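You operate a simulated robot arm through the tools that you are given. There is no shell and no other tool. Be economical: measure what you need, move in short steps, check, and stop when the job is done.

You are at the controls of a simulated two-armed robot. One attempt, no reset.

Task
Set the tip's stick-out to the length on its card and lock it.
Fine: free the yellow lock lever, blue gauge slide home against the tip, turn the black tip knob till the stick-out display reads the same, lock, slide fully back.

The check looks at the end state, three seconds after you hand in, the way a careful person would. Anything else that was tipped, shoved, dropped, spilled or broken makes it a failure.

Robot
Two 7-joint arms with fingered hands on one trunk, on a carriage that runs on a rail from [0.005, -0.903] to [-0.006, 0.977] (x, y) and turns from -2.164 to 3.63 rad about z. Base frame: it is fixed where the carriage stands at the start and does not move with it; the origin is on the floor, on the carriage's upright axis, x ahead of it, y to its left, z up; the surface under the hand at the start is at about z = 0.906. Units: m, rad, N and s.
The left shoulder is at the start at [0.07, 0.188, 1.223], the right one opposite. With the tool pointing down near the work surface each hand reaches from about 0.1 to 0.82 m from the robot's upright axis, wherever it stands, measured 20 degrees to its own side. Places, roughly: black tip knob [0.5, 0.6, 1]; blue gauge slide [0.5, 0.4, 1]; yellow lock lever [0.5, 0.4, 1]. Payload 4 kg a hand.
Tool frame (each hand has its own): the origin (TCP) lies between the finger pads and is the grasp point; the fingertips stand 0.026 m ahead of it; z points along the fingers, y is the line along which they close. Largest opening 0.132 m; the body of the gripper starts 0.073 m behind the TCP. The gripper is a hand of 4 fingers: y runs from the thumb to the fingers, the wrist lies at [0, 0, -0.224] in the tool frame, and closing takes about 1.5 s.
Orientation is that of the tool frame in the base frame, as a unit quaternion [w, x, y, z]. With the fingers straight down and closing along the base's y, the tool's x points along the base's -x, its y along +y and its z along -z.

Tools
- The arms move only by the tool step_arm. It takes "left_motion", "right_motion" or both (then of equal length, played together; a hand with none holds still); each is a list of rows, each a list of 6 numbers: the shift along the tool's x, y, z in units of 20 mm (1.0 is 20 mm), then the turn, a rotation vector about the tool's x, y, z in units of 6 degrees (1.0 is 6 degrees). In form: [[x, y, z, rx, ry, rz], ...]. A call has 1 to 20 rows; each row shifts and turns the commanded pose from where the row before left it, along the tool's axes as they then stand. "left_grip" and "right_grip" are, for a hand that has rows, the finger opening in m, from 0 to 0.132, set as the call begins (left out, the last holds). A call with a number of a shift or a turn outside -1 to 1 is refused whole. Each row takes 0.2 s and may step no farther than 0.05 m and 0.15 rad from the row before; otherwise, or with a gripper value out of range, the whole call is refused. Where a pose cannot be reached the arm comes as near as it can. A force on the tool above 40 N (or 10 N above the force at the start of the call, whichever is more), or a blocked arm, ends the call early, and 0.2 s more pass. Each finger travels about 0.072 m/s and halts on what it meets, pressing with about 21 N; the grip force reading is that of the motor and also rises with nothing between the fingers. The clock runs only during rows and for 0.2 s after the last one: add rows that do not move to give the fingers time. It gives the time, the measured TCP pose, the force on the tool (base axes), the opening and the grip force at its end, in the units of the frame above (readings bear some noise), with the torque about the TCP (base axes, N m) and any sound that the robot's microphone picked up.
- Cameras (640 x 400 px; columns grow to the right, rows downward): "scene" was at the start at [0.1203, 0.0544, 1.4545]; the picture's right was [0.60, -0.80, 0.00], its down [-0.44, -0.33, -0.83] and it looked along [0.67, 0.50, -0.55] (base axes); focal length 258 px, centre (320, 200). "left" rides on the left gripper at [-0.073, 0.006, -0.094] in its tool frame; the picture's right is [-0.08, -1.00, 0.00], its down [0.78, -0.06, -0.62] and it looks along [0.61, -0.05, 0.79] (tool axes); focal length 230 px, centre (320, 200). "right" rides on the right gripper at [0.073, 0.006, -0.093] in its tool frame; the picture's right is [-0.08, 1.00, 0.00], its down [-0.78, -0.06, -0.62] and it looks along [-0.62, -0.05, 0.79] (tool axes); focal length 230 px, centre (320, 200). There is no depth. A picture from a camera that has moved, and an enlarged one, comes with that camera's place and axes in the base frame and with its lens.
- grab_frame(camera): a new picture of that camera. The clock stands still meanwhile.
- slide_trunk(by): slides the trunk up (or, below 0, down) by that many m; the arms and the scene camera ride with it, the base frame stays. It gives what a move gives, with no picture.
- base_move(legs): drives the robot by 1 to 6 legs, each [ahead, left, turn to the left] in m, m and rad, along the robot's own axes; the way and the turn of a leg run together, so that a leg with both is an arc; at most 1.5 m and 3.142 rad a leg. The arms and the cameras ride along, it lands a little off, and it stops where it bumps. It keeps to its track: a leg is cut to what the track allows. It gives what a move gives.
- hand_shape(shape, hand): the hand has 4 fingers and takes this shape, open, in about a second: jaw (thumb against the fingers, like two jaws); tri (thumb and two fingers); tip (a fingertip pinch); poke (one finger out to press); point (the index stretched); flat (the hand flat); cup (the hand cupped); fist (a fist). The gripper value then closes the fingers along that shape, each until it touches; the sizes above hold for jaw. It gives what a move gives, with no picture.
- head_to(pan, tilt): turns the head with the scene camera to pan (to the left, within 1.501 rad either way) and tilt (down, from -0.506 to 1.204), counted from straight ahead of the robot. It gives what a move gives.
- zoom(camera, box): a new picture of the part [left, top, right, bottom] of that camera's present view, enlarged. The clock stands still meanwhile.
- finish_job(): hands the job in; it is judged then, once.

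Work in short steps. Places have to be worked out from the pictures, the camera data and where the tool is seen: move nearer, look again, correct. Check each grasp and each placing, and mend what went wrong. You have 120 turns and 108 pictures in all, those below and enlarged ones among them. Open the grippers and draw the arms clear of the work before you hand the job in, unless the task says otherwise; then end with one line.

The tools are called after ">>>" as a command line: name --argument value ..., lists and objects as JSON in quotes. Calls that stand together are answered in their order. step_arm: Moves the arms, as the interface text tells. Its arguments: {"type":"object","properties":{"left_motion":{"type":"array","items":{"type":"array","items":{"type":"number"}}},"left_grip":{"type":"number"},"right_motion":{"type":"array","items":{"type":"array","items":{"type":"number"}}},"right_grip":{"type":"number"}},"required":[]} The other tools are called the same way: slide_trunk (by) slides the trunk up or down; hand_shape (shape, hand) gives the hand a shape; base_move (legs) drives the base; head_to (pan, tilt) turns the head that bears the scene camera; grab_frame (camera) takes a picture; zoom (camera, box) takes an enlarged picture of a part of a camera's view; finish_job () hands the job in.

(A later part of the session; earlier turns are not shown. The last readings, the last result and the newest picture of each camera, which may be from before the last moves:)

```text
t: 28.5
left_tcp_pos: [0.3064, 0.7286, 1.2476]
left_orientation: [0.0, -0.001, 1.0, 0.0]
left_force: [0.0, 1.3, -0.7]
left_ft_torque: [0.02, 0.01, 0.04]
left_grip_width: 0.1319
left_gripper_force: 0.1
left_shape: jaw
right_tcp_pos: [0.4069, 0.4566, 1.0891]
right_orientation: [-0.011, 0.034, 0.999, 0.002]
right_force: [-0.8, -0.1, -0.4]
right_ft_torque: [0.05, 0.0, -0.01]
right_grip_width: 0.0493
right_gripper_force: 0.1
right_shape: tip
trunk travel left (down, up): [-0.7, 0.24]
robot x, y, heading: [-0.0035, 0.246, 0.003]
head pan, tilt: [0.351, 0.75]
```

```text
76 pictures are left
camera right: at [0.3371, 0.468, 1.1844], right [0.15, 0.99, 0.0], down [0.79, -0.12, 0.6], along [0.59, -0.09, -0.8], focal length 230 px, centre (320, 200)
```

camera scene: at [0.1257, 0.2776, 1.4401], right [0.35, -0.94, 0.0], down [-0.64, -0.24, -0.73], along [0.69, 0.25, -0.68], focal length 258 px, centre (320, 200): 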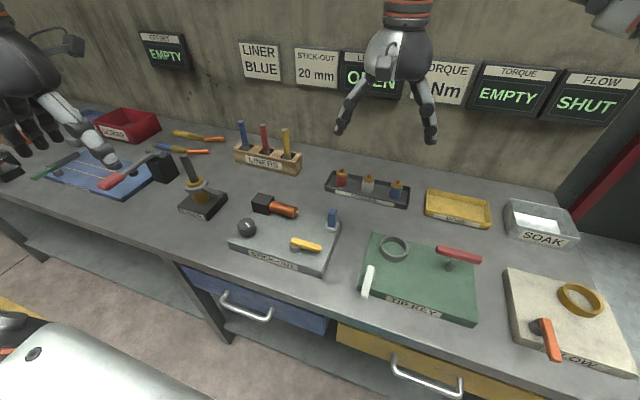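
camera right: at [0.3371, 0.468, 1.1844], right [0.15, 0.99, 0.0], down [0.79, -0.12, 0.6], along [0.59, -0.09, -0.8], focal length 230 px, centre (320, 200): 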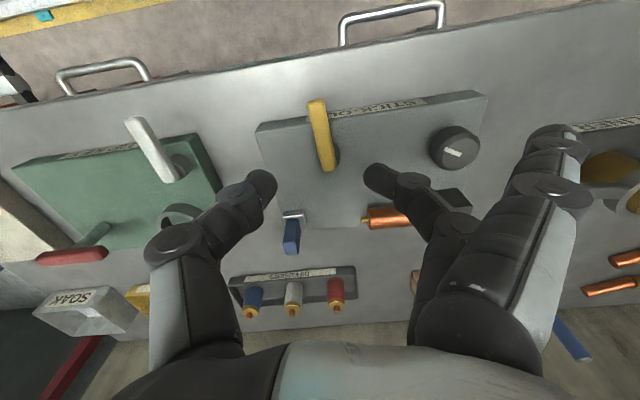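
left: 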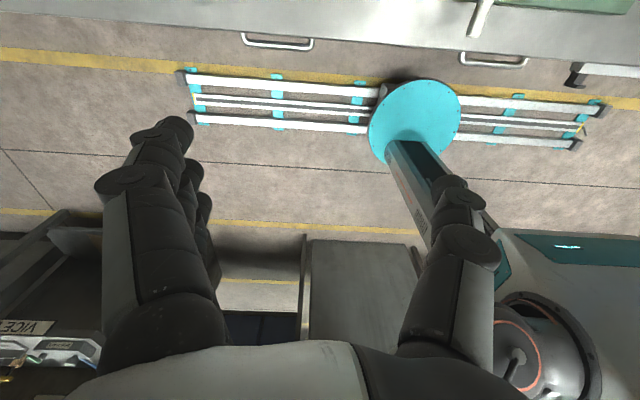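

The lever now points straight towards −x. I'll turn the hand back to close along x, and move it above the slide.

>>> step_arm --right_motion '[[0, 0, 0, 0, 0, -0.98], [0, 0, 0, 0, 0, -0.98], [0, 0, 0, 0, 0, -0.98], [0, 0, 0, 0, 0, -0.98], [0, 0, 0, 0, 0, -0.98], [0, 0, 0, 0, 0, -0.98], [0, 0, 0, 0, 0, -0.98], [0, 0, 0, 0, 0, -0.98], [0, 0, 0, 0, 0, -0.98], [0, 0, 0, 0, 0, -0.98], [0, 0, 0, 0, 0, -0.98], [0, 0, 0, 0, 0, -0.98], [0, 0, 0, 0, 0, -0.98], [0, 0, 0, 0, 0, -0.98], [0, 0, 0, 0, 0, -0.98], [0, 0, 0, 0, 0, -0.98]]'

>>> step_arm --right_motion '[[0.28, -0.72, 0, 0, 0, 0], [0.28, -0.72, 0, 0, 0, 0], [0.28, -0.72, 0, 0, 0, 0], [0.28, -0.72, 0, 0, 0, 0], [0.28, -0.72, 0, 0, 0, 0], [0.28, -0.72, 0, 0, 0, 0], [0.28, -0.72, 0, 0, 0, 0], [0.28, -0.72, 0, 0, 0, 0], [0.28, -0.72, 0, 0, 0, 0], [0.28, -0.72, 0, 0, 0, 0]]'

>>> grab_frame --camera "right"

>>> grab_frame --camera "scene"

```text
t: 31.9
left_tcp_pos: [0.305, 0.7284, 1.2484]
left_orientation: [0.0, -0.001, 1.0, 0.001]
left_force: [-0.2, -0.3, 0.4]
left_ft_torque: [0.01, 0.05, 0.01]
left_grip_width: 0.1318
left_gripper_force: 0.1
left_shape: jaw
right_tcp_pos: [0.4074, 0.4569, 1.0905]
right_orientation: [0.007, 0.709, -0.705, -0.008]
right_force: [0.9, 0.1, -0.4]
right_ft_torque: [-0.01, -0.03, -0.03]
right_grip_width: 0.0495
right_gripper_force: 0.0
right_shape: tip
trunk travel left (down, up): [-0.7, 0.24]
robot x, y, heading: [0.0034, 0.2494, 0.004]
head pan, tilt: [0.351, 0.75]
```

```text
t: 34.1
left_tcp_pos: [0.3071, 0.7281, 1.248]
left_orientation: [0.0, -0.001, 1.0, -0.001]
left_force: [0.4, 0.2, 0.4]
left_ft_torque: [-0.03, 0.02, -0.04]
left_grip_width: 0.1317
left_gripper_force: 0.1
left_shape: jaw
right_tcp_pos: [0.5508, 0.4022, 1.0852]
right_orientation: [0.007, 0.708, -0.706, -0.009]
right_force: [0.6, 1.0, 0.8]
right_ft_torque: [0.02, 0.01, -0.01]
right_grip_width: 0.0493
right_gripper_force: 0.0
right_shape: tip
trunk travel left (down, up): [-0.7, 0.24]
robot x, y, heading: [-0.0035, 0.2491, -0.0]
head pan, tilt: [0.351, 0.75]
```

```text
75 pictures are left
camera right: at [0.5487, 0.3303, 1.1791], right [-1.0, 0.07, 0.02], down [0.07, 0.78, 0.62], along [0.03, 0.62, -0.79], focal length 230 px, centre (320, 200)
```

right: 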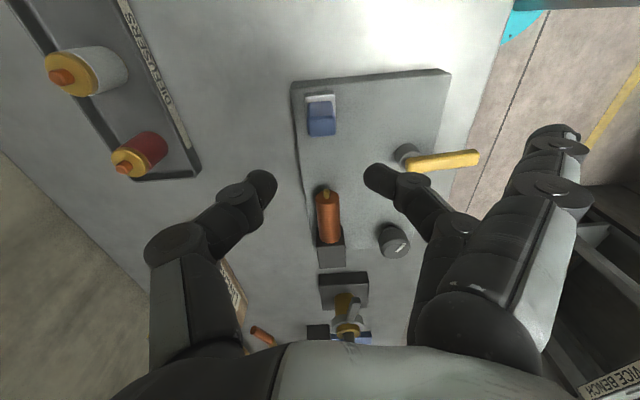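

```text
74 pictures are left
camera scene: at [0.1261, 0.2769, 1.4401], right [0.35, -0.94, 0.0], down [-0.64, -0.24, -0.73], along [0.69, 0.25, -0.68], focal length 258 px, centre (320, 200)
```

scene: 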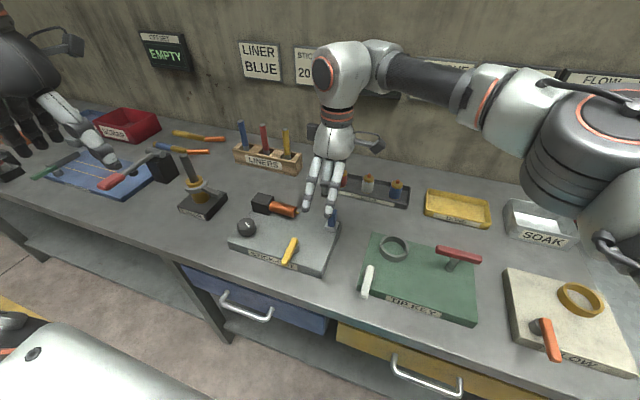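

The slide top is at about (0.548, 0.402). I'll lower to a TCP z of about 0.988 with the fingers astride the handle.

>>> step_arm --right_motion '[[0, 0.1, 0.8, 0, 0, 0], [0, 0, 0.8, 0, 0, 0], [0, 0, 0.8, 0, 0, 0], [0, 0, 0.8, 0, 0, 0], [0, 0, 0.8, 0, 0, 0], [0, 0, 0.8, 0, 0, 0]]'

>>> grab_frame --camera "right"

>>> zoom --camera "scene" --box '[220, 150, 380, 280]'

```text
t: 35.5
left_tcp_pos: [0.3062, 0.728, 1.2479]
left_orientation: [0.0, -0.001, 1.0, 0.0]
left_force: [0.5, -0.6, -0.1]
left_ft_torque: [0.02, -0.01, 0.0]
left_grip_width: 0.1319
left_gripper_force: 0.0
left_shape: jaw
right_tcp_pos: [0.5469, 0.4023, 0.9912]
right_orientation: [0.007, 0.708, -0.707, -0.009]
right_force: [-0.6, 0.5, 0.7]
right_ft_torque: [0.0, 0.0, -0.02]
right_grip_width: 0.0495
right_gripper_force: 0.1
right_shape: tip
trunk travel left (down, up): [-0.7, 0.24]
robot x, y, heading: [-0.0018, 0.2496, 0.009]
head pan, tilt: [0.351, 0.75]
```

```text
73 pictures are left
camera right: at [0.545, 0.331, 1.0839], right [-1.0, 0.07, 0.02], down [0.07, 0.78, 0.62], along [0.03, 0.62, -0.79], focal length 230 px, centre (320, 200)
```

right: 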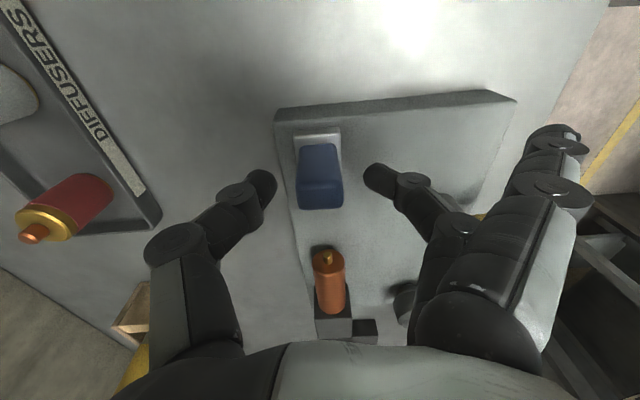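

```text
3.08 times, centred on (300, 215) of scene
camera zoom: at [0.126, 0.2769, 1.4401], right [0.35, -0.94, 0.0], down [-0.64, -0.24, -0.73], along [0.69, 0.25, -0.68], focal length 794 px, centre (382, 154)
```

zoom: 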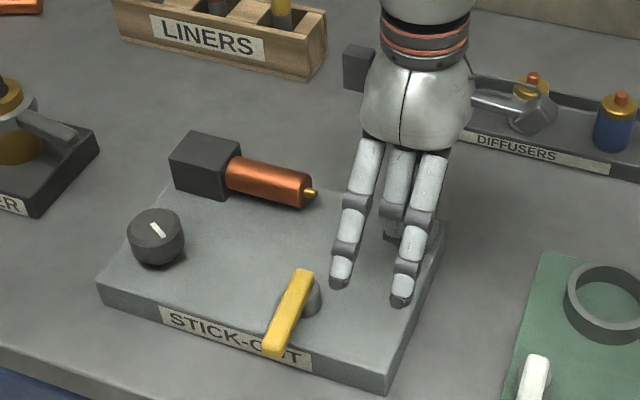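

The extended fingers clear the lever by about 15 mm. I'll close on the slide handle.

>>> step_arm --right_motion '[[0, 0, 0, 0, 0, 0], [0, 0, 0, 0, 0, 0], [0, 0, 0, 0, 0, 0], [0, 0, 0, 0, 0, 0], [0, 0, 0, 0, 0, 0]]' --right_grip 0.0

>>> grab_frame --camera "right"

>>> zoom --camera "scene" --box '[220, 150, 380, 280]'

```text
t: 36.7
left_tcp_pos: [0.3054, 0.7291, 1.2478]
left_orientation: [0.0, -0.002, 1.0, 0.0]
left_force: [-0.4, -0.5, 0.3]
left_ft_torque: [0.0, 0.01, -0.02]
left_grip_width: 0.1315
left_gripper_force: 0.0
left_shape: jaw
right_tcp_pos: [0.5485, 0.4042, 0.9908]
right_orientation: [0.006, 0.709, -0.705, -0.008]
right_force: [-1.6, -0.4, -3.7]
right_ft_torque: [0.01, 0.05, 0.01]
right_grip_width: 0.0187
right_gripper_force: 21.0
right_shape: tip
trunk travel left (down, up): [-0.7, 0.24]
robot x, y, heading: [-0.0019, 0.2479, 0.005]
head pan, tilt: [0.351, 0.75]
```

```text
71 pictures are left
camera right: at [0.5451, 0.3311, 1.084], right [-1.0, 0.07, 0.02], down [0.07, 0.78, 0.62], along [0.03, 0.62, -0.79], focal length 230 px, centre (320, 200)
```

right: 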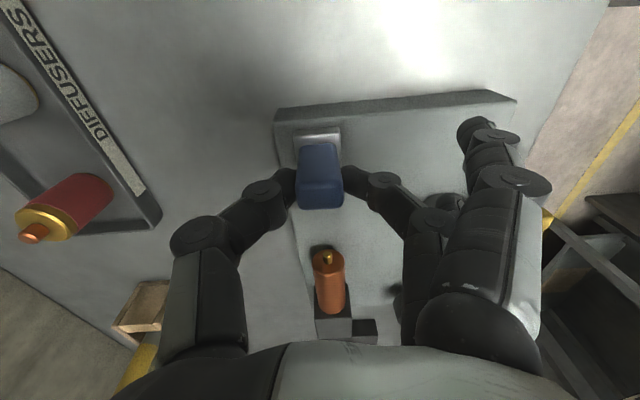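

```text
3.08 times, centred on (300, 215) of scene
camera zoom: at [0.126, 0.2771, 1.4401], right [0.35, -0.94, 0.0], down [-0.64, -0.24, -0.73], along [0.69, 0.25, -0.68], focal length 794 px, centre (382, 154)
```

zoom: 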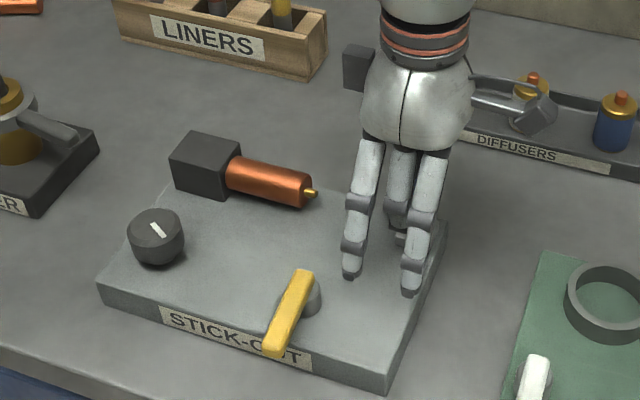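

The handle is gripped (18.7 mm). I'll drag it 60 mm towards +y.

>>> step_arm --right_motion '[[-0.4, 0, 0, 0, 0, 0], [-0.4, 0, 0, 0, 0, 0], [-0.4, 0, 0, 0, 0, 0], [-0.4, 0, 0, 0, 0, 0], [-0.4, 0, 0, 0, 0, 0], [-0.4, 0, 0, 0, 0, 0], [-0.4, 0, 0, 0, 0, 0]]'

>>> grab_frame --camera "right"

>>> zoom --camera "scene" --box '[220, 150, 380, 280]'

```text
t: 38.3
left_tcp_pos: [0.3057, 0.7243, 1.2495]
left_orientation: [-0.001, -0.001, 1.0, 0.002]
left_force: [0.2, -0.2, 0.1]
left_ft_torque: [0.03, 0.04, 0.02]
left_grip_width: 0.1316
left_gripper_force: 0.0
left_shape: jaw
right_tcp_pos: [0.5481, 0.4557, 0.99]
right_orientation: [0.007, 0.707, -0.707, -0.009]
right_force: [-2.9, -15.2, -3.4]
right_ft_torque: [-0.23, 0.1, 0.0]
right_grip_width: 0.0183
right_gripper_force: 21.7
right_shape: tip
trunk travel left (down, up): [-0.7, 0.24]
robot x, y, heading: [0.0025, 0.2454, -0.001]
head pan, tilt: [0.351, 0.75]
```

```text
69 pictures are left
camera right: at [0.5447, 0.3825, 1.0839], right [-1.0, 0.08, 0.02], down [0.07, 0.78, 0.62], along [0.03, 0.62, -0.79], focal length 230 px, centre (320, 200)
```

right: 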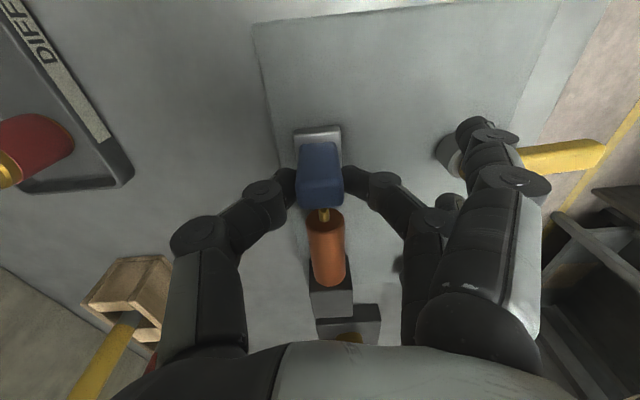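

```text
3.08 times, centred on (300, 215) of scene
camera zoom: at [0.1255, 0.2726, 1.4401], right [0.35, -0.94, 0.0], down [-0.64, -0.23, -0.73], along [0.69, 0.26, -0.68], focal length 794 px, centre (382, 154)
```

zoom: 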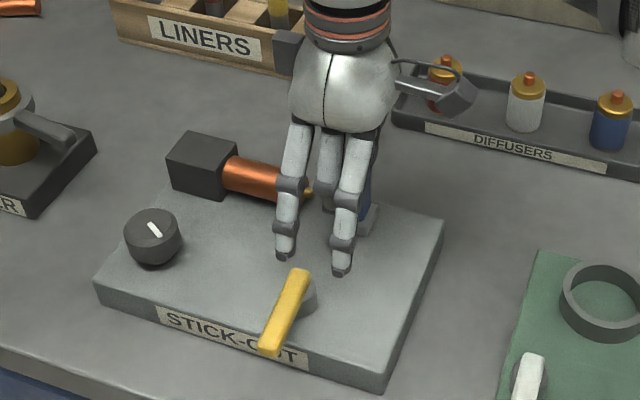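

Resistance of 15 N suggests the slide is against the tip. I'll look at the display.

>>> grab_frame --camera "scene"

```text
67 pictures are left
camera scene: at [0.1255, 0.2726, 1.4401], right [0.35, -0.94, 0.0], down [-0.64, -0.23, -0.73], along [0.69, 0.26, -0.68], focal length 258 px, centre (320, 200)
```

scene: 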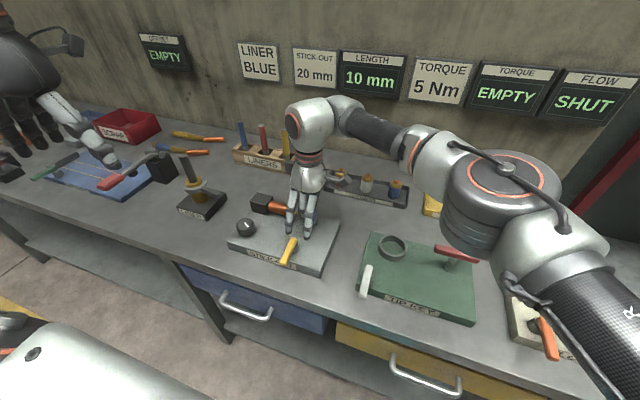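

The display reads 10 mm and the target is 20. I'll open the right fingers without moving the hand and see whether the slide stays home.

>>> step_arm --right_motion '[[0, 0, 0, 0, 0, 0], [0, 0, 0, 0, 0, 0], [0, 0, 0, 0, 0, 0], [0, 0, 0, 0, 0, 0]]' --right_grip 0.05

>>> grab_frame --camera "right"

>>> zoom --camera "scene" --box '[220, 40, 420, 280]'

```text
t: 39.3
left_tcp_pos: [0.3054, 0.7287, 1.2467]
left_orientation: [0.0, -0.002, 1.0, 0.0]
left_force: [0.4, 0.6, 0.3]
left_ft_torque: [0.04, 0.01, -0.02]
left_grip_width: 0.132
left_gripper_force: 0.0
left_shape: jaw
right_tcp_pos: [0.5469, 0.4592, 0.9906]
right_orientation: [0.006, 0.708, -0.706, -0.008]
right_force: [-0.3, 0.7, 0.6]
right_ft_torque: [0.01, -0.01, 0.02]
right_grip_width: 0.0493
right_gripper_force: 0.1
right_shape: tip
trunk travel left (down, up): [-0.7, 0.24]
robot x, y, heading: [0.0002, 0.2453, 0.003]
head pan, tilt: [0.351, 0.75]
```

```text
66 pictures are left
camera right: at [0.5443, 0.3875, 1.0837], right [-1.0, 0.07, 0.02], down [0.07, 0.78, 0.62], along [0.03, 0.62, -0.79], focal length 230 px, centre (320, 200)
```

right: 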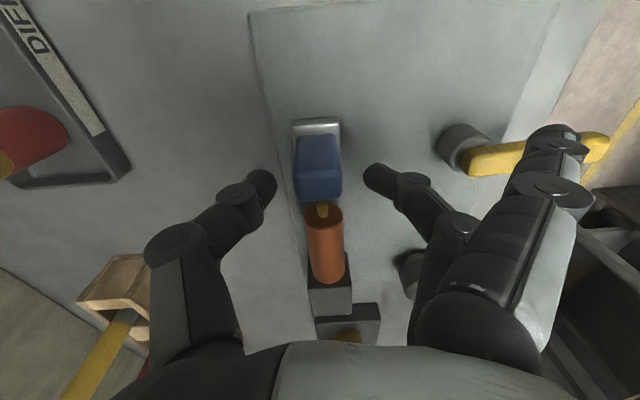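

```text
1.67 times, centred on (320, 160) of scene
camera zoom: at [0.1257, 0.2776, 1.4401], right [0.35, -0.94, 0.0], down [-0.64, -0.24, -0.73], along [0.69, 0.25, -0.68], focal length 430 px, centre (320, 267)
```

zoom: 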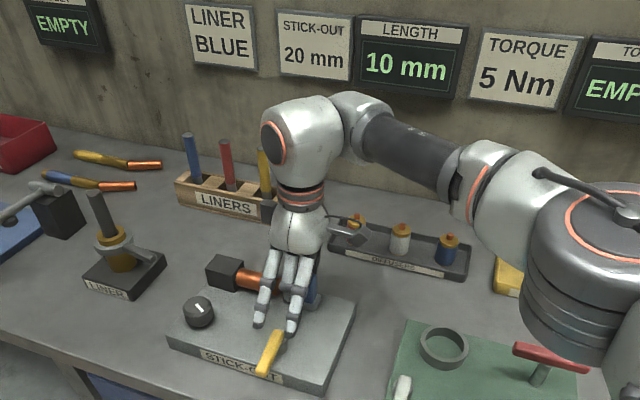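

The slide stays home at 10 mm. I'll lift the right hand and move it towards −y to make room for the left hand at the knob.

>>> step_arm --right_motion '[[0, 0, -0.7, 0, 0, 0], [0, 0, -0.7, 0, 0, 0], [0, 0, -0.9, 0, 0, 0], [0, 0, -0.9, 0, 0, 0], [0, 0, -0.9, 0, 0, 0], [0, 0, -0.9, 0, 0, 0], [1, 0, 0, 0, 0, 0], [1, 0, 0, 0, 0, 0], [1, 0, 0, 0, 0, 0], [1, 0, 0, 0, 0, 0], [1, 0, 0, 0, 0, 0], [1, 0, 0, 0, 0, 0], [1, 0, 0, 0, 0, 0], [1, 0, 0, 0, 0, 0], [1, 0, 0, 0, 0, 0], [1, 0, 0, 0, 0, 0]]'

>>> grab_frame --camera "scene"

```text
t: 42.7
left_tcp_pos: [0.3048, 0.7271, 1.2492]
left_orientation: [0.0, -0.001, 1.0, 0.001]
left_force: [0.3, -0.4, -0.2]
left_ft_torque: [0.03, 0.01, 0.02]
left_grip_width: 0.1316
left_gripper_force: 0.2
left_shape: jaw
right_tcp_pos: [0.5563, 0.2505, 1.0878]
right_orientation: [0.006, 0.708, -0.706, -0.009]
right_force: [-0.8, 0.0, -0.3]
right_ft_torque: [-0.03, 0.01, 0.01]
right_grip_width: 0.0492
right_gripper_force: 0.1
right_shape: tip
right hand out of reach, approached as far as the arm can: row 6
trunk travel left (down, up): [-0.7, 0.24]
robot x, y, heading: [-0.0022, 0.2463, 0.003]
head pan, tilt: [0.351, 0.75]
```

```text
64 pictures are left
camera scene: at [0.1257, 0.2758, 1.4401], right [0.35, -0.94, 0.0], down [-0.64, -0.24, -0.73], along [0.69, 0.25, -0.68], focal length 258 px, centre (320, 200)
```

scene: 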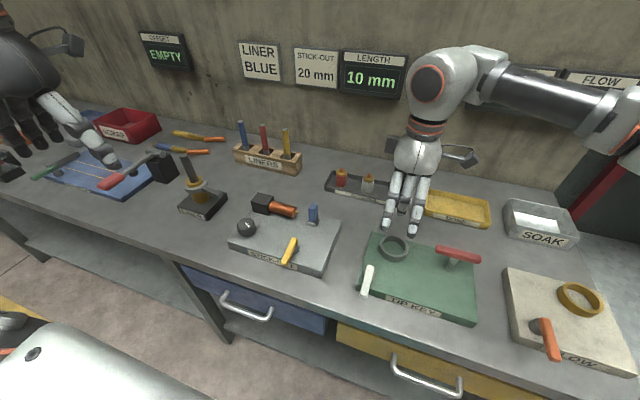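

The display is visible. Next the left hand goes above the knob at (0.463, 0.596), opening to 80 mm.

>>> step_arm --left_motion '[[-0.658, -0.55, 0.6, 0, 0, 0], [-0.658, -0.55, 0.6, 0, 0, 0], [-0.658, -0.55, 0.6, 0, 0, 0], [-0.658, -0.55, 0.6, 0, 0, 0], [-0.658, -0.55, 0.7, 0, 0, 0], [-0.658, -0.55, 0.8, 0, 0, 0], [-0.658, -0.55, 1, 0, 0, 0], [-0.658, -0.55, 1, 0, 0, 0], [-0.658, -0.55, 1, 0, 0, 0], [-0.658, -0.55, 1, 0, 0, 0], [-0.658, -0.55, 1, 0, 0, 0], [-0.658, -0.55, 1, 0, 0, 0]]' --left_grip 0.08

>>> grab_frame --camera "left"

>>> zoom --camera "scene" --box '[180, 100, 380, 300]'

```text
t: 45.3
left_tcp_pos: [0.4662, 0.5956, 1.0493]
left_orientation: [-0.001, -0.002, 1.0, 0.0]
left_force: [-0.3, 0.0, -0.7]
left_ft_torque: [0.01, -0.01, 0.02]
left_grip_width: 0.0805
left_gripper_force: 0.0
left_shape: jaw
right_tcp_pos: [0.5568, 0.251, 1.0865]
right_orientation: [0.007, 0.708, -0.706, -0.01]
right_force: [0.6, 0.4, 0.0]
right_ft_torque: [-0.02, 0.01, 0.03]
right_grip_width: 0.0493
right_gripper_force: 0.1
right_shape: tip
trunk travel left (down, up): [-0.7, 0.24]
robot x, y, heading: [-0.0017, 0.2487, 0.002]
head pan, tilt: [0.351, 0.75]
```

```text
63 pictures are left
camera left: at [0.5396, 0.6021, 1.1433], right [0.08, -1.0, 0.0], down [-0.78, -0.06, 0.62], along [-0.62, -0.05, -0.79], focal length 230 px, centre (320, 200)
```

left: 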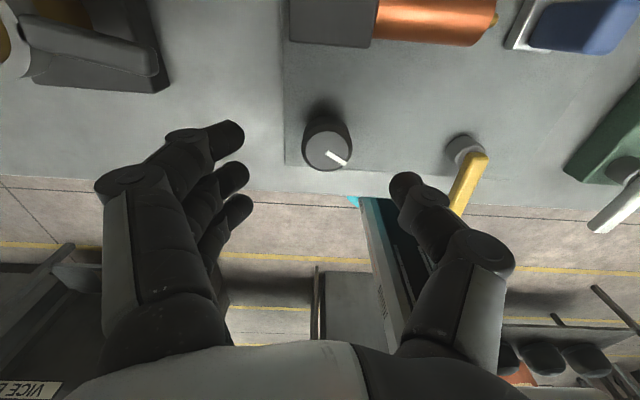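

```text
2.00 times, centred on (280, 200) of scene
camera zoom: at [0.1271, 0.2764, 1.44], right [0.35, -0.94, 0.0], down [-0.64, -0.24, -0.73], along [0.69, 0.25, -0.68], focal length 516 px, centre (400, 200)
```

zoom: 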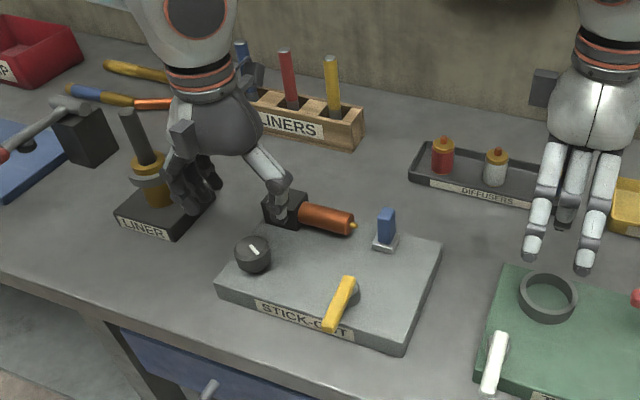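

The left camera puts the knob nearer (0.456, 0.590). I'll correct for that, lower to 1.005 and look again.

>>> step_arm --left_motion '[[0.5, -0.25, 0.5, 0, 0, 0], [0, 0, 0.6, 0, 0, 0], [0, 0, 0.6, 0, 0, 0], [0, 0, 0.5, 0, 0, 0]]'

>>> grab_frame --camera "left"

>>> zoom --camera "scene" --box '[180, 150, 340, 280]'

```text
t: 46.3
left_tcp_pos: [0.4544, 0.5921, 1.0063]
left_orientation: [0.0, -0.001, 1.0, 0.001]
left_force: [0.0, -0.7, 0.0]
left_ft_torque: [-0.02, 0.0, 0.01]
left_grip_width: 0.0803
left_gripper_force: 0.2
left_shape: jaw
right_tcp_pos: [0.5564, 0.2515, 1.0881]
right_orientation: [0.006, 0.708, -0.706, -0.009]
right_force: [0.0, 0.1, -0.1]
right_ft_torque: [-0.03, 0.0, 0.02]
right_grip_width: 0.0493
right_gripper_force: 0.1
right_shape: tip
trunk travel left (down, up): [-0.7, 0.24]
robot x, y, heading: [-0.0014, 0.2509, -0.0]
head pan, tilt: [0.351, 0.75]
```

```text
61 pictures are left
camera left: at [0.5278, 0.5981, 1.1007], right [0.08, -1.0, 0.0], down [-0.78, -0.06, 0.62], along [-0.61, -0.05, -0.79], focal length 230 px, centre (320, 200)
```

left: 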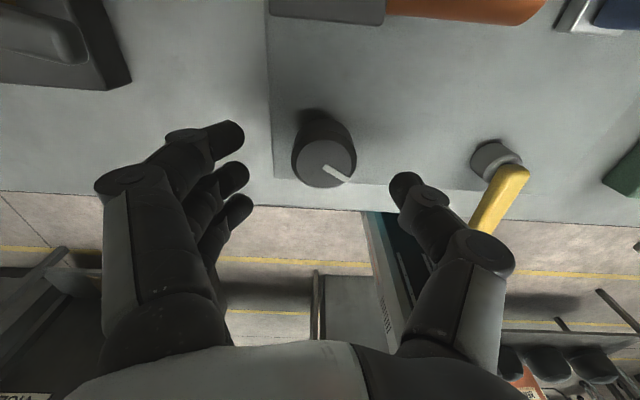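

```text
3.08 times, centred on (260, 215) of scene
camera zoom: at [0.1262, 0.2769, 1.4401], right [0.35, -0.94, 0.0], down [-0.64, -0.24, -0.73], along [0.69, 0.25, -0.68], focal length 794 px, centre (505, 154)
```

zoom: 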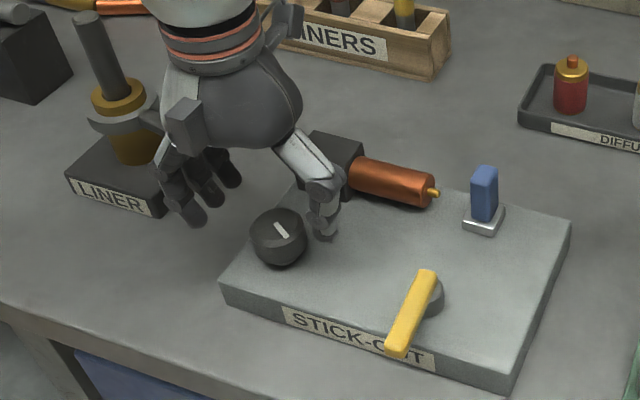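

The knob is centred under the hand. I'll lower to a TCP z of about 0.971, so the fingertips sit around 0.945 with the plate at about 0.936, and check the force.

>>> step_arm --left_motion '[[0, -0.05, 0.45, 0, 0, 0], [0, 0, 0.45, 0, 0, 0], [0, 0, 0.45, 0, 0, 0], [0, 0, 0.4, 0, 0, 0]]'

>>> zoom --camera "scene" --box '[180, 150, 340, 280]'

```text
t: 47.3
left_tcp_pos: [0.4547, 0.5899, 0.9698]
left_orientation: [0.0, -0.001, 1.0, 0.0]
left_force: [0.2, -0.2, 0.7]
left_ft_torque: [-0.02, 0.02, -0.02]
left_grip_width: 0.0805
left_gripper_force: 0.1
left_shape: jaw
right_tcp_pos: [0.5559, 0.2517, 1.0886]
right_orientation: [0.006, 0.708, -0.706, -0.008]
right_force: [0.3, 0.1, 0.0]
right_ft_torque: [0.01, 0.02, 0.0]
right_grip_width: 0.0494
right_gripper_force: 0.0
right_shape: tip
trunk travel left (down, up): [-0.7, 0.24]
robot x, y, heading: [0.0015, 0.2494, 0.005]
head pan, tilt: [0.351, 0.75]
```

```text
3.08 times, centred on (260, 215) of scene
camera zoom: at [0.1261, 0.277, 1.4401], right [0.35, -0.94, 0.0], down [-0.64, -0.24, -0.73], along [0.69, 0.25, -0.68], focal length 794 px, centre (505, 154)
```

zoom: 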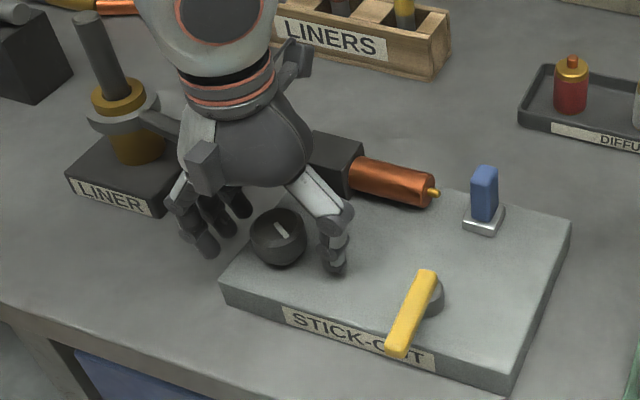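

Clear of contact so far. I'll close on the knob.

>>> step_arm --left_motion '[[0, 0, 0, 0, 0, 0], [0, 0, 0, 0, 0, 0], [0, 0, 0, 0, 0, 0], [0, 0, 0, 0, 0, 0], [0, 0, 0, 0, 0, 0]]' --left_grip 0.0

>>> grab_frame --camera "left"

>>> zoom --camera "scene" --box '[180, 150, 340, 280]'

```text
t: 48.5
left_tcp_pos: [0.4538, 0.5907, 0.9717]
left_orientation: [-0.001, -0.001, 1.0, 0.001]
left_force: [-1.1, -1.4, -2.8]
left_ft_torque: [0.0, 0.02, 0.02]
left_grip_width: 0.0266
left_gripper_force: 21.0
left_shape: jaw
right_tcp_pos: [0.5557, 0.2501, 1.0874]
right_orientation: [0.005, 0.708, -0.706, -0.009]
right_force: [-0.1, 0.4, 0.2]
right_ft_torque: [0.01, -0.02, 0.04]
right_grip_width: 0.0492
right_gripper_force: 0.1
right_shape: tip
trunk travel left (down, up): [-0.7, 0.24]
robot x, y, heading: [0.0007, 0.247, 0.002]
head pan, tilt: [0.351, 0.75]
```

```text
58 pictures are left
camera left: at [0.5275, 0.5966, 1.0651], right [0.08, -1.0, 0.0], down [-0.78, -0.06, 0.62], along [-0.61, -0.05, -0.79], focal length 230 px, centre (320, 200)
```

left: 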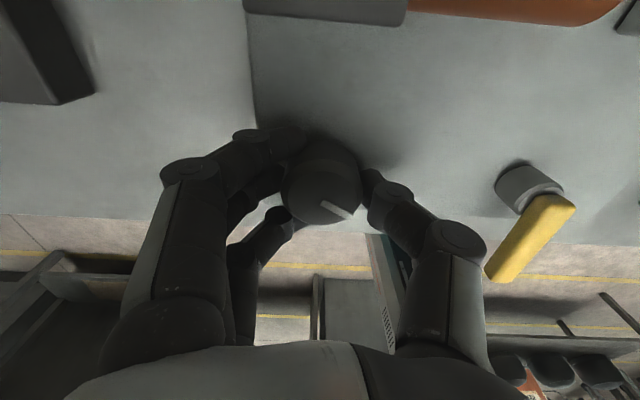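

```text
3.08 times, centred on (260, 215) of scene
camera zoom: at [0.1257, 0.2771, 1.4401], right [0.35, -0.94, 0.0], down [-0.64, -0.24, -0.73], along [0.69, 0.25, -0.68], focal length 794 px, centre (505, 154)
```

zoom: 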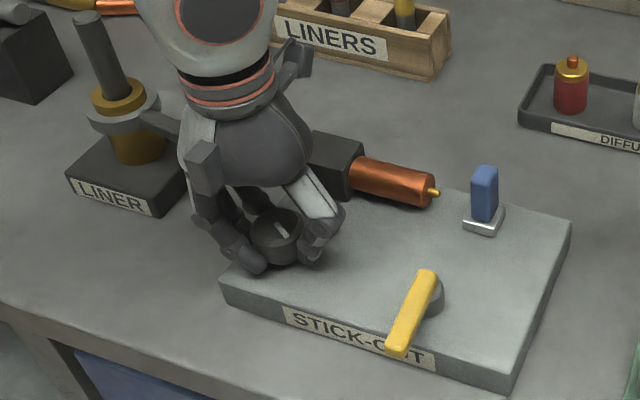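

The fingers wrap the knob. I'll turn 18° clockwise as seen from above and read the display.

>>> step_arm --left_motion '[[0, 0, 0, 0, 0, 1], [0, 0, 0, 0, 0, 1], [0, 0, 0, 0, 0, 1]]'

>>> zoom --camera "scene" --box '[220, 40, 420, 280]'

```text
t: 49.3
left_tcp_pos: [0.455, 0.5916, 0.9712]
left_orientation: [-0.001, 0.155, 0.988, 0.0]
left_force: [-1.9, 2.1, 0.0]
left_ft_torque: [0.04, 0.01, 0.03]
left_grip_width: 0.0267
left_gripper_force: 21.6
left_shape: jaw
right_tcp_pos: [0.5555, 0.2513, 1.0885]
right_orientation: [0.006, 0.708, -0.706, -0.009]
right_force: [-0.3, 0.2, 0.1]
right_ft_torque: [-0.01, -0.01, 0.04]
right_grip_width: 0.0494
right_gripper_force: 0.0
right_shape: tip
trunk travel left (down, up): [-0.7, 0.24]
robot x, y, heading: [-0.0023, 0.244, 0.004]
head pan, tilt: [0.351, 0.75]
```

```text
1.67 times, centred on (320, 160) of scene
camera zoom: at [0.1253, 0.2775, 1.4402], right [0.35, -0.94, 0.0], down [-0.64, -0.24, -0.73], along [0.69, 0.25, -0.68], focal length 430 px, centre (320, 267)
```

zoom: 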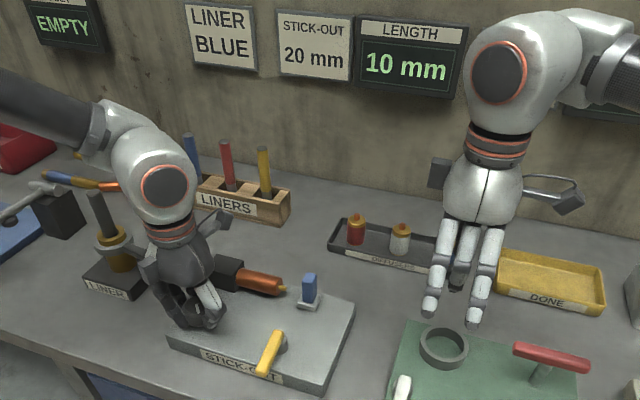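

It still reads 10 mm. I'll turn another 30° clockwise and check that the knob follows.

>>> step_arm --left_motion '[[0, 0, 0, 0, 0, 1], [0, 0, 0, 0, 0, 1], [0, 0, 0, 0, 0, 1], [0, 0, 0, 0, 0, 1], [0, 0, 0, 0, 0, 1]]'

>>> zoom --camera "scene" --box '[220, 40, 420, 280]'

>>> grab_frame --camera "left"

```text
t: 50.5
left_tcp_pos: [0.4538, 0.5916, 0.9707]
left_orientation: [0.0, 0.406, 0.914, 0.0]
left_force: [3.3, 6.5, -0.4]
left_ft_torque: [0.11, -0.11, 0.04]
left_grip_width: 0.0262
left_gripper_force: 20.6
left_shape: jaw
right_tcp_pos: [0.556, 0.2526, 1.0882]
right_orientation: [0.006, 0.708, -0.706, -0.008]
right_force: [-0.1, -0.4, 0.4]
right_ft_torque: [-0.01, -0.02, -0.01]
right_grip_width: 0.0495
right_gripper_force: 0.0
right_shape: tip
trunk travel left (down, up): [-0.7, 0.24]
robot x, y, heading: [-0.0005, 0.2439, 0.002]
head pan, tilt: [0.351, 0.75]
```

```text
1.67 times, centred on (320, 160) of scene
camera zoom: at [0.1262, 0.2782, 1.44], right [0.35, -0.94, 0.0], down [-0.64, -0.24, -0.73], along [0.69, 0.25, -0.68], focal length 430 px, centre (320, 267)
```

zoom: 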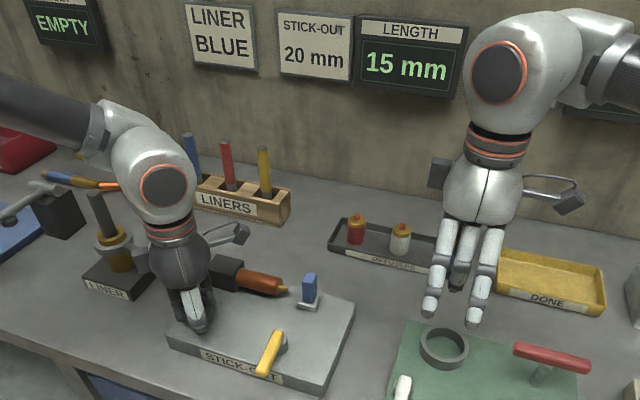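

```text
54 pictures are left
camera left: at [0.5085, 0.5417, 1.0651], right [-0.69, -0.73, 0.0], down [-0.57, 0.54, 0.62], along [-0.45, 0.42, -0.79], focal length 230 px, centre (320, 200)
```

left: 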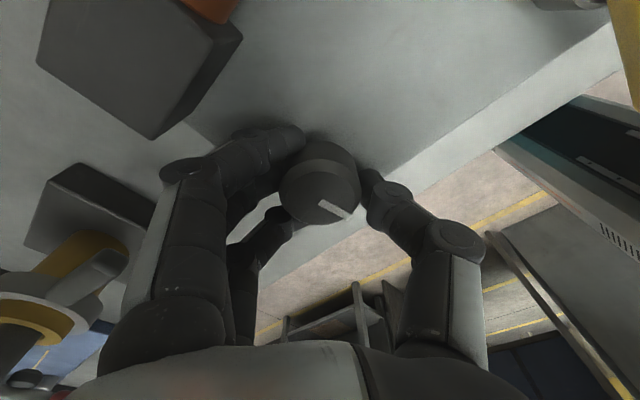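

It now reads 15 mm after about 48°. To keep the fingers off the nozzle block I'll open, turn the hand back to yaw −24°, and regrip.

>>> step_arm --left_motion '[[0, 0, 0, 0, 0, 0], [0, 0, 0, 0, 0, 0], [0, 0, 0, 0, 0, 0], [0, 0, 0, 0, 0, 0], [0, 0, 0, 0, 0, -1], [0, 0, 0, 0, 0, -1], [0, 0, 0, 0, 0, -1], [0, 0, 0, 0, 0, -1], [0, 0, 0, 0, 0, -1], [0, 0, 0, 0, 0, -1], [0, 0, 0, 0, 0, -1], [0, 0, 0, 0, 0, -1], [0, 0, 0, 0, 0, -1], [0, 0, 0, 0, 0, -1], [0, 0, 0, 0, 0, -1], [0, 0, 0, 0, 0, -1]]' --left_grip 0.08

>>> zoom --camera "scene" --box '[220, 40, 420, 280]'

>>> grab_frame --camera "left"

```text
t: 53.9
left_tcp_pos: [0.4529, 0.5922, 0.9712]
left_orientation: [0.0, -0.211, 0.978, 0.0]
left_force: [-0.6, 0.1, -0.5]
left_ft_torque: [0.0, -0.01, -0.01]
left_grip_width: 0.0796
left_gripper_force: 0.0
left_shape: jaw
right_tcp_pos: [0.5568, 0.2497, 1.0898]
right_orientation: [0.007, 0.708, -0.706, -0.009]
right_force: [0.6, 0.5, 0.0]
right_ft_torque: [-0.02, 0.0, 0.0]
right_grip_width: 0.0496
right_gripper_force: 0.1
right_shape: tip
trunk travel left (down, up): [-0.7, 0.24]
robot x, y, heading: [-0.0009, 0.2458, 0.001]
head pan, tilt: [0.351, 0.75]
```

```text
1.67 times, centred on (320, 160) of scene
camera zoom: at [0.1257, 0.2769, 1.4401], right [0.35, -0.94, 0.0], down [-0.64, -0.24, -0.73], along [0.69, 0.25, -0.68], focal length 430 px, centre (320, 267)
```

zoom: 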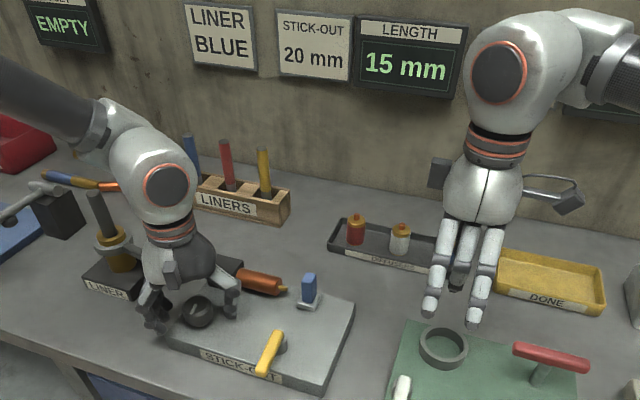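

```text
52 pictures are left
camera left: at [0.519, 0.6266, 1.0651], right [0.48, -0.88, 0.0], down [-0.69, -0.38, 0.62], along [-0.54, -0.3, -0.79], focal length 230 px, centre (320, 200)
```

left: 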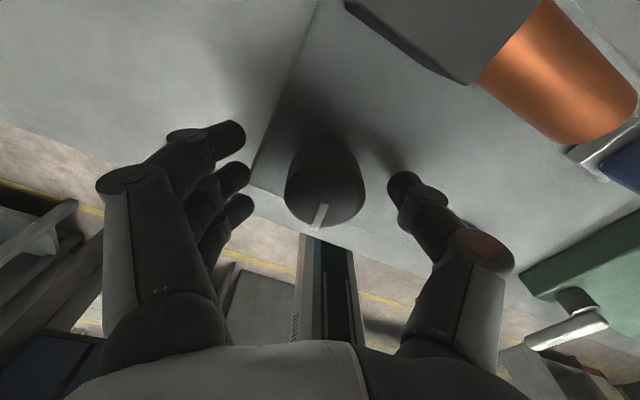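

The reading stays at 15 mm. I'll regrip and turn about 24° clockwise to start with.

>>> step_arm --left_motion '[[0, 0, 0, 0, 0, 0], [0, 0, 0, 0, 0, 0], [0, 0, 0, 0, 0, 0], [0, 0, 0, 0, 0, 0], [0, 0, 0, 0, 0, 0], [0, 0, 0, 0, 0, 1], [0, 0, 0, 0, 0, 1], [0, 0, 0, 0, 0, 1], [0, 0, 0, 0, 0, 1]]' --left_grip 0.0

>>> zoom --camera "scene" --box '[220, 40, 420, 280]'

```text
t: 55.9
left_tcp_pos: [0.4549, 0.5913, 0.9715]
left_orientation: [0.0, -0.001, 1.0, -0.001]
left_force: [2.6, 5.5, 2.8]
left_ft_torque: [0.14, -0.07, 0.05]
left_grip_width: 0.0264
left_gripper_force: 20.8
left_shape: jaw
right_tcp_pos: [0.5551, 0.2515, 1.0889]
right_orientation: [0.007, 0.708, -0.706, -0.009]
right_force: [0.1, 0.9, 1.0]
right_ft_torque: [-0.03, -0.01, 0.0]
right_grip_width: 0.0493
right_gripper_force: 0.1
right_shape: tip
trunk travel left (down, up): [-0.7, 0.24]
robot x, y, heading: [0.0, 0.2468, 0.004]
head pan, tilt: [0.351, 0.75]
```

```text
1.67 times, centred on (320, 160) of scene
camera zoom: at [0.126, 0.2779, 1.4402], right [0.35, -0.94, 0.0], down [-0.64, -0.24, -0.73], along [0.69, 0.25, -0.68], focal length 430 px, centre (320, 267)
```

zoom: 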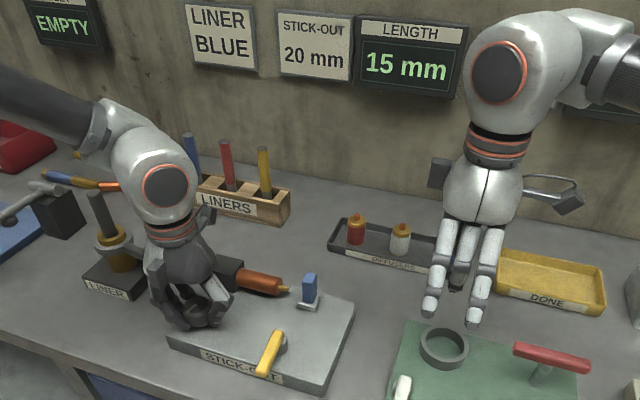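

Still 15 mm, so the display works in steps. I'll turn another 18°.

>>> step_arm --left_motion '[[0, 0, 0, 0, 0, 1], [0, 0, 0, 0, 0, 1], [0, 0, 0, 0, 0, 1]]'

>>> zoom --camera "scene" --box '[220, 40, 420, 280]'

>>> zoom --camera "left" --box '[220, 100, 420, 260]'

```text
t: 56.7
left_tcp_pos: [0.4552, 0.5915, 0.971]
left_orientation: [0.0, 0.155, 0.988, 0.0]
left_force: [6.0, 6.7, 3.1]
left_ft_torque: [0.2, -0.17, 0.04]
left_grip_width: 0.0263
left_gripper_force: 20.8
left_shape: jaw
right_tcp_pos: [0.5557, 0.2513, 1.0879]
right_orientation: [0.006, 0.708, -0.706, -0.009]
right_force: [0.4, 0.6, 0.6]
right_ft_torque: [0.0, -0.01, 0.01]
right_grip_width: 0.0491
right_gripper_force: 0.0
right_shape: tip
trunk travel left (down, up): [-0.7, 0.24]
robot x, y, heading: [0.0008, 0.2442, 0.002]
head pan, tilt: [0.351, 0.75]
```

```text
1.67 times, centred on (320, 160) of scene
camera zoom: at [0.1264, 0.2781, 1.44], right [0.35, -0.94, 0.0], down [-0.64, -0.24, -0.73], along [0.69, 0.25, -0.68], focal length 430 px, centre (320, 267)
```

zoom: 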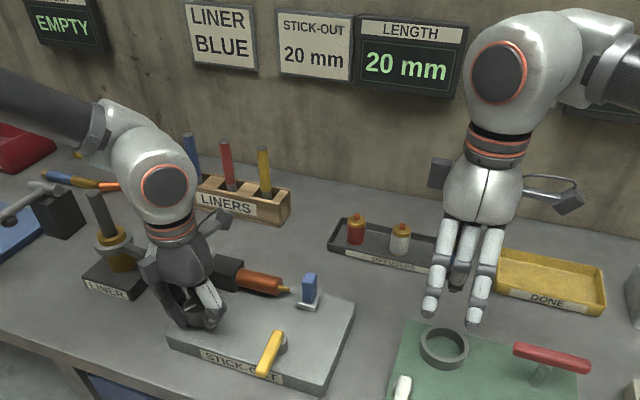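

```text
2.50 times, centred on (320, 180) of left
camera zoom: at [0.527, 0.5746, 1.0649], right [-0.23, -0.97, 0.0], down [-0.77, 0.18, 0.62], along [-0.6, 0.14, -0.79], focal length 575 px, centre (320, 250)
```

zoom: 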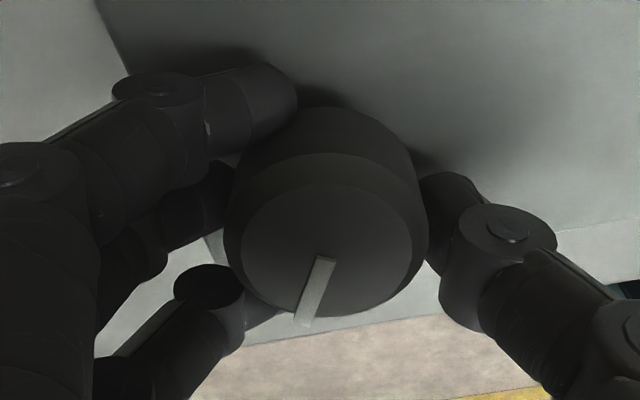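

The display reads 20 mm. I'll release the knob, retreat a little, and check that the reading holds and where the pointer sits.

>>> step_arm --left_motion '[[0, 0, 0, 0, 0, 0], [0, 0, 0, 0, 0, 0], [0, 0, 0, 0, 0, 0], [0, 0, 0, 0, 0, 0], [0, 0, -0.8, 0, 0, 0], [0, 0, -0.8, 0, 0, 0]]' --left_grip 0.08

>>> zoom --camera "scene" --box '[220, 40, 420, 280]'

>>> zoom --camera "left" --box '[220, 80, 420, 240]'

>>> zoom --camera "scene" --box '[270, 190, 330, 230]'

```text
t: 58.1
left_tcp_pos: [0.4526, 0.5904, 1.0046]
left_orientation: [0.0, 0.155, 0.988, 0.001]
left_force: [0.0, -0.5, 0.5]
left_ft_torque: [0.01, 0.0, -0.01]
left_grip_width: 0.0795
left_gripper_force: 0.0
left_shape: jaw
right_tcp_pos: [0.5556, 0.2498, 1.0889]
right_orientation: [0.007, 0.708, -0.706, -0.009]
right_force: [0.1, -0.3, -0.4]
right_ft_torque: [-0.01, 0.0, 0.04]
right_grip_width: 0.0495
right_gripper_force: 0.0
right_shape: tip
trunk travel left (down, up): [-0.7, 0.24]
robot x, y, heading: [-0.0019, 0.2469, 0.002]
head pan, tilt: [0.351, 0.75]
```

```text
1.67 times, centred on (320, 160) of scene
camera zoom: at [0.1252, 0.2767, 1.4402], right [0.35, -0.94, 0.0], down [-0.64, -0.24, -0.73], along [0.69, 0.25, -0.68], focal length 430 px, centre (320, 267)
```

zoom: 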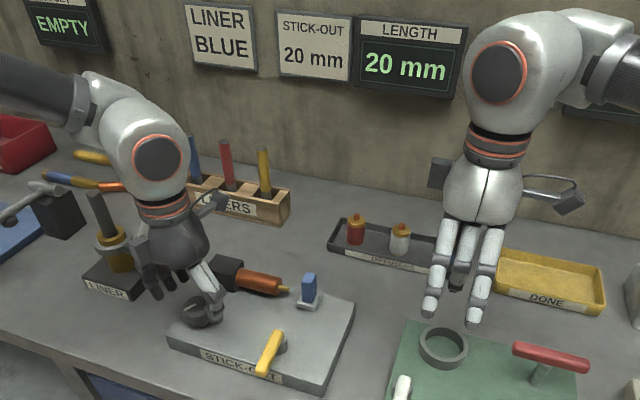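

```text
2.50 times, centred on (320, 160) of left
camera zoom: at [0.5248, 0.5739, 1.0981], right [-0.23, -0.97, 0.0], down [-0.77, 0.18, 0.62], along [-0.6, 0.14, -0.79], focal length 575 px, centre (320, 300)
```

zoom: 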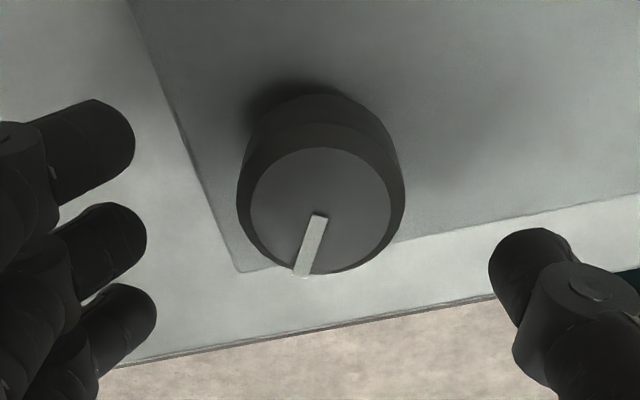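

```text
10.00 times, centred on (300, 210) of scene
camera zoom: at [0.1252, 0.2767, 1.4402], right [0.35, -0.94, 0.0], down [-0.64, -0.24, -0.73], along [0.69, 0.25, -0.68], focal length 2580 px, centre (520, 100)
```

zoom: 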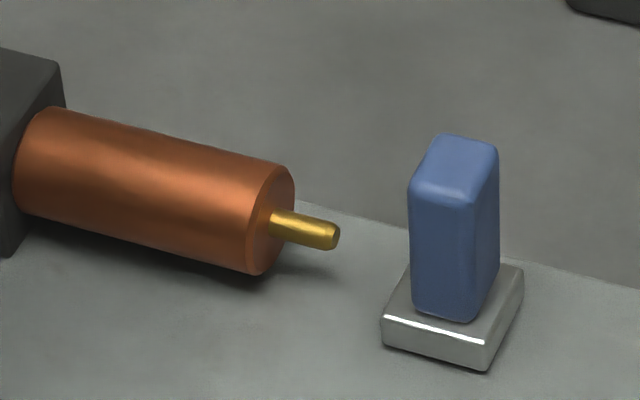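

The reading holds at 20 mm with the knob released, and the tip visibly sticks out about 19–20 mm. I'll retreat the left hand and bring the right hand back to the lever pose.

>>> step_arm --left_motion '[[0, 0, -1, 0, 0, 0], [0, 0, -1, 0, 0, 0], [0, 0, -1, 0, 0, 0], [0, 0, -1, 0, 0, 0], [0, 0, -1, 0, 0, -1], [0, 0, -1, 0, 0, -1], [0, 0, -1, 0, 0, -1], [0.8, 0.8, -1, 0, 0, 0], [0.8, 0.8, -1, 0, 0, 0], [0.8, 0.8, -1, 0, 0, 0], [0.8, 0.8, 0, 0, 0, 0], [0.8, 0.8, 0, 0, 0, 0], [0.8, 0.8, 0, 0, 0, 0], [0.8, 0.8, 0, 0, 0, 0], [0.8, 0.8, 0, 0, 0, 0]]' --right_motion '[[0, 0, 0, 0, 0, 1], [0, 0, 0, 0, 0, 1], [0, 0, 0, 0, 0, 1], [0, 0, 0, 0, 0, 1], [0, 0, 0, 0, 0, 1], [0, 0, 0, 0, 0, 1], [0, 0, 0, 0, 0, 1], [0, 0, 0, 0, 0, 1], [0, 0, 0, 0, 0, 1], [0, 0, 0, 0, 0, 1], [0, 0, 0, 0, 0, 1], [0, 0, 0, 0, 0, 1], [0, 0, 0, 0, 0, 1], [0, 0, 0, 0, 0, 1], [0, 0, 0, 0, 0, 1]]'

```text
t: 61.3
left_tcp_pos: [0.3265, 0.7204, 1.2024]
left_orientation: [0.0, -0.001, 1.0, -0.001]
left_force: [0.2, 0.7, 0.1]
left_ft_torque: [-0.05, 0.01, -0.05]
left_grip_width: 0.0794
left_gripper_force: 0.0
left_shape: jaw
right_tcp_pos: [0.5544, 0.2512, 1.0887]
right_orientation: [-0.01, -0.001, 1.0, 0.002]
right_force: [-0.9, 0.0, -0.6]
right_ft_torque: [-0.01, 0.02, -0.02]
right_grip_width: 0.0496
right_gripper_force: 0.1
right_shape: tip
trunk travel left (down, up): [-0.7, 0.24]
robot x, y, heading: [-0.0016, 0.2509, 0.001]
head pan, tilt: [0.351, 0.75]
```

Both moves completed. I'll move the right hand above the lever end at (0.408, 0.457).

>>> step_arm --right_motion '[[0.61, 0.86, 0, 0, 0, 0], [0.61, 0.86, 0, 0, 0, 0], [0.61, 0.86, 0, 0, 0, 0], [0.61, 0.86, 0, 0, 0, 0], [0.61, 0.86, 0, 0, 0, 0], [0.61, 0.86, 0, 0, 0, 0], [0.61, 0.86, 0, 0, 0, 0], [0.61, 0.86, 0, 0, 0, 0], [0.61, 0.86, 0, 0, 0, 0], [0.61, 0.86, 0, 0, 0, 0], [0.61, 0.86, 0, 0, 0, 0], [0.61, 0.86, 0, 0, 0, 0]]'

>>> grab_frame --camera "right"

```text
t: 63.9
left_tcp_pos: [0.3255, 0.7188, 1.2034]
left_orientation: [0.0, -0.002, 1.0, 0.0]
left_force: [-0.1, 0.6, 0.2]
left_ft_torque: [0.04, -0.02, 0.02]
left_grip_width: 0.0795
left_gripper_force: 0.2
left_shape: jaw
right_tcp_pos: [0.4088, 0.456, 1.092]
right_orientation: [-0.01, -0.002, 1.0, 0.001]
right_force: [0.2, -0.1, 0.2]
right_ft_torque: [0.0, 0.0, -0.03]
right_grip_width: 0.0495
right_gripper_force: 0.1
right_shape: tip
trunk travel left (down, up): [-0.7, 0.24]
robot x, y, heading: [-0.0018, 0.2428, 0.001]
head pan, tilt: [0.351, 0.75]
```

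```text
45 pictures are left
camera right: at [0.338, 0.4632, 1.1872], right [0.07, 1.0, 0.0], down [0.8, -0.06, 0.6], along [0.6, -0.04, -0.8], focal length 230 px, centre (320, 200)
```

right: 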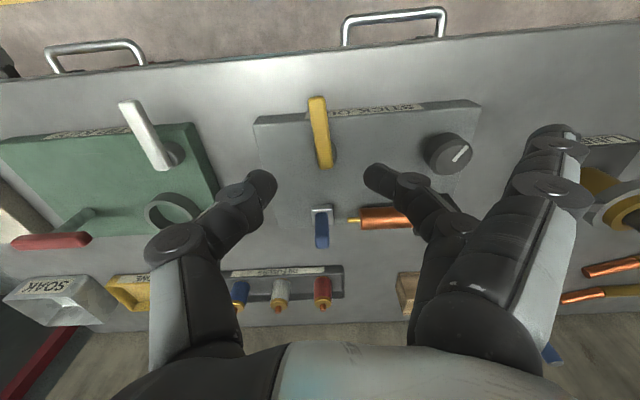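

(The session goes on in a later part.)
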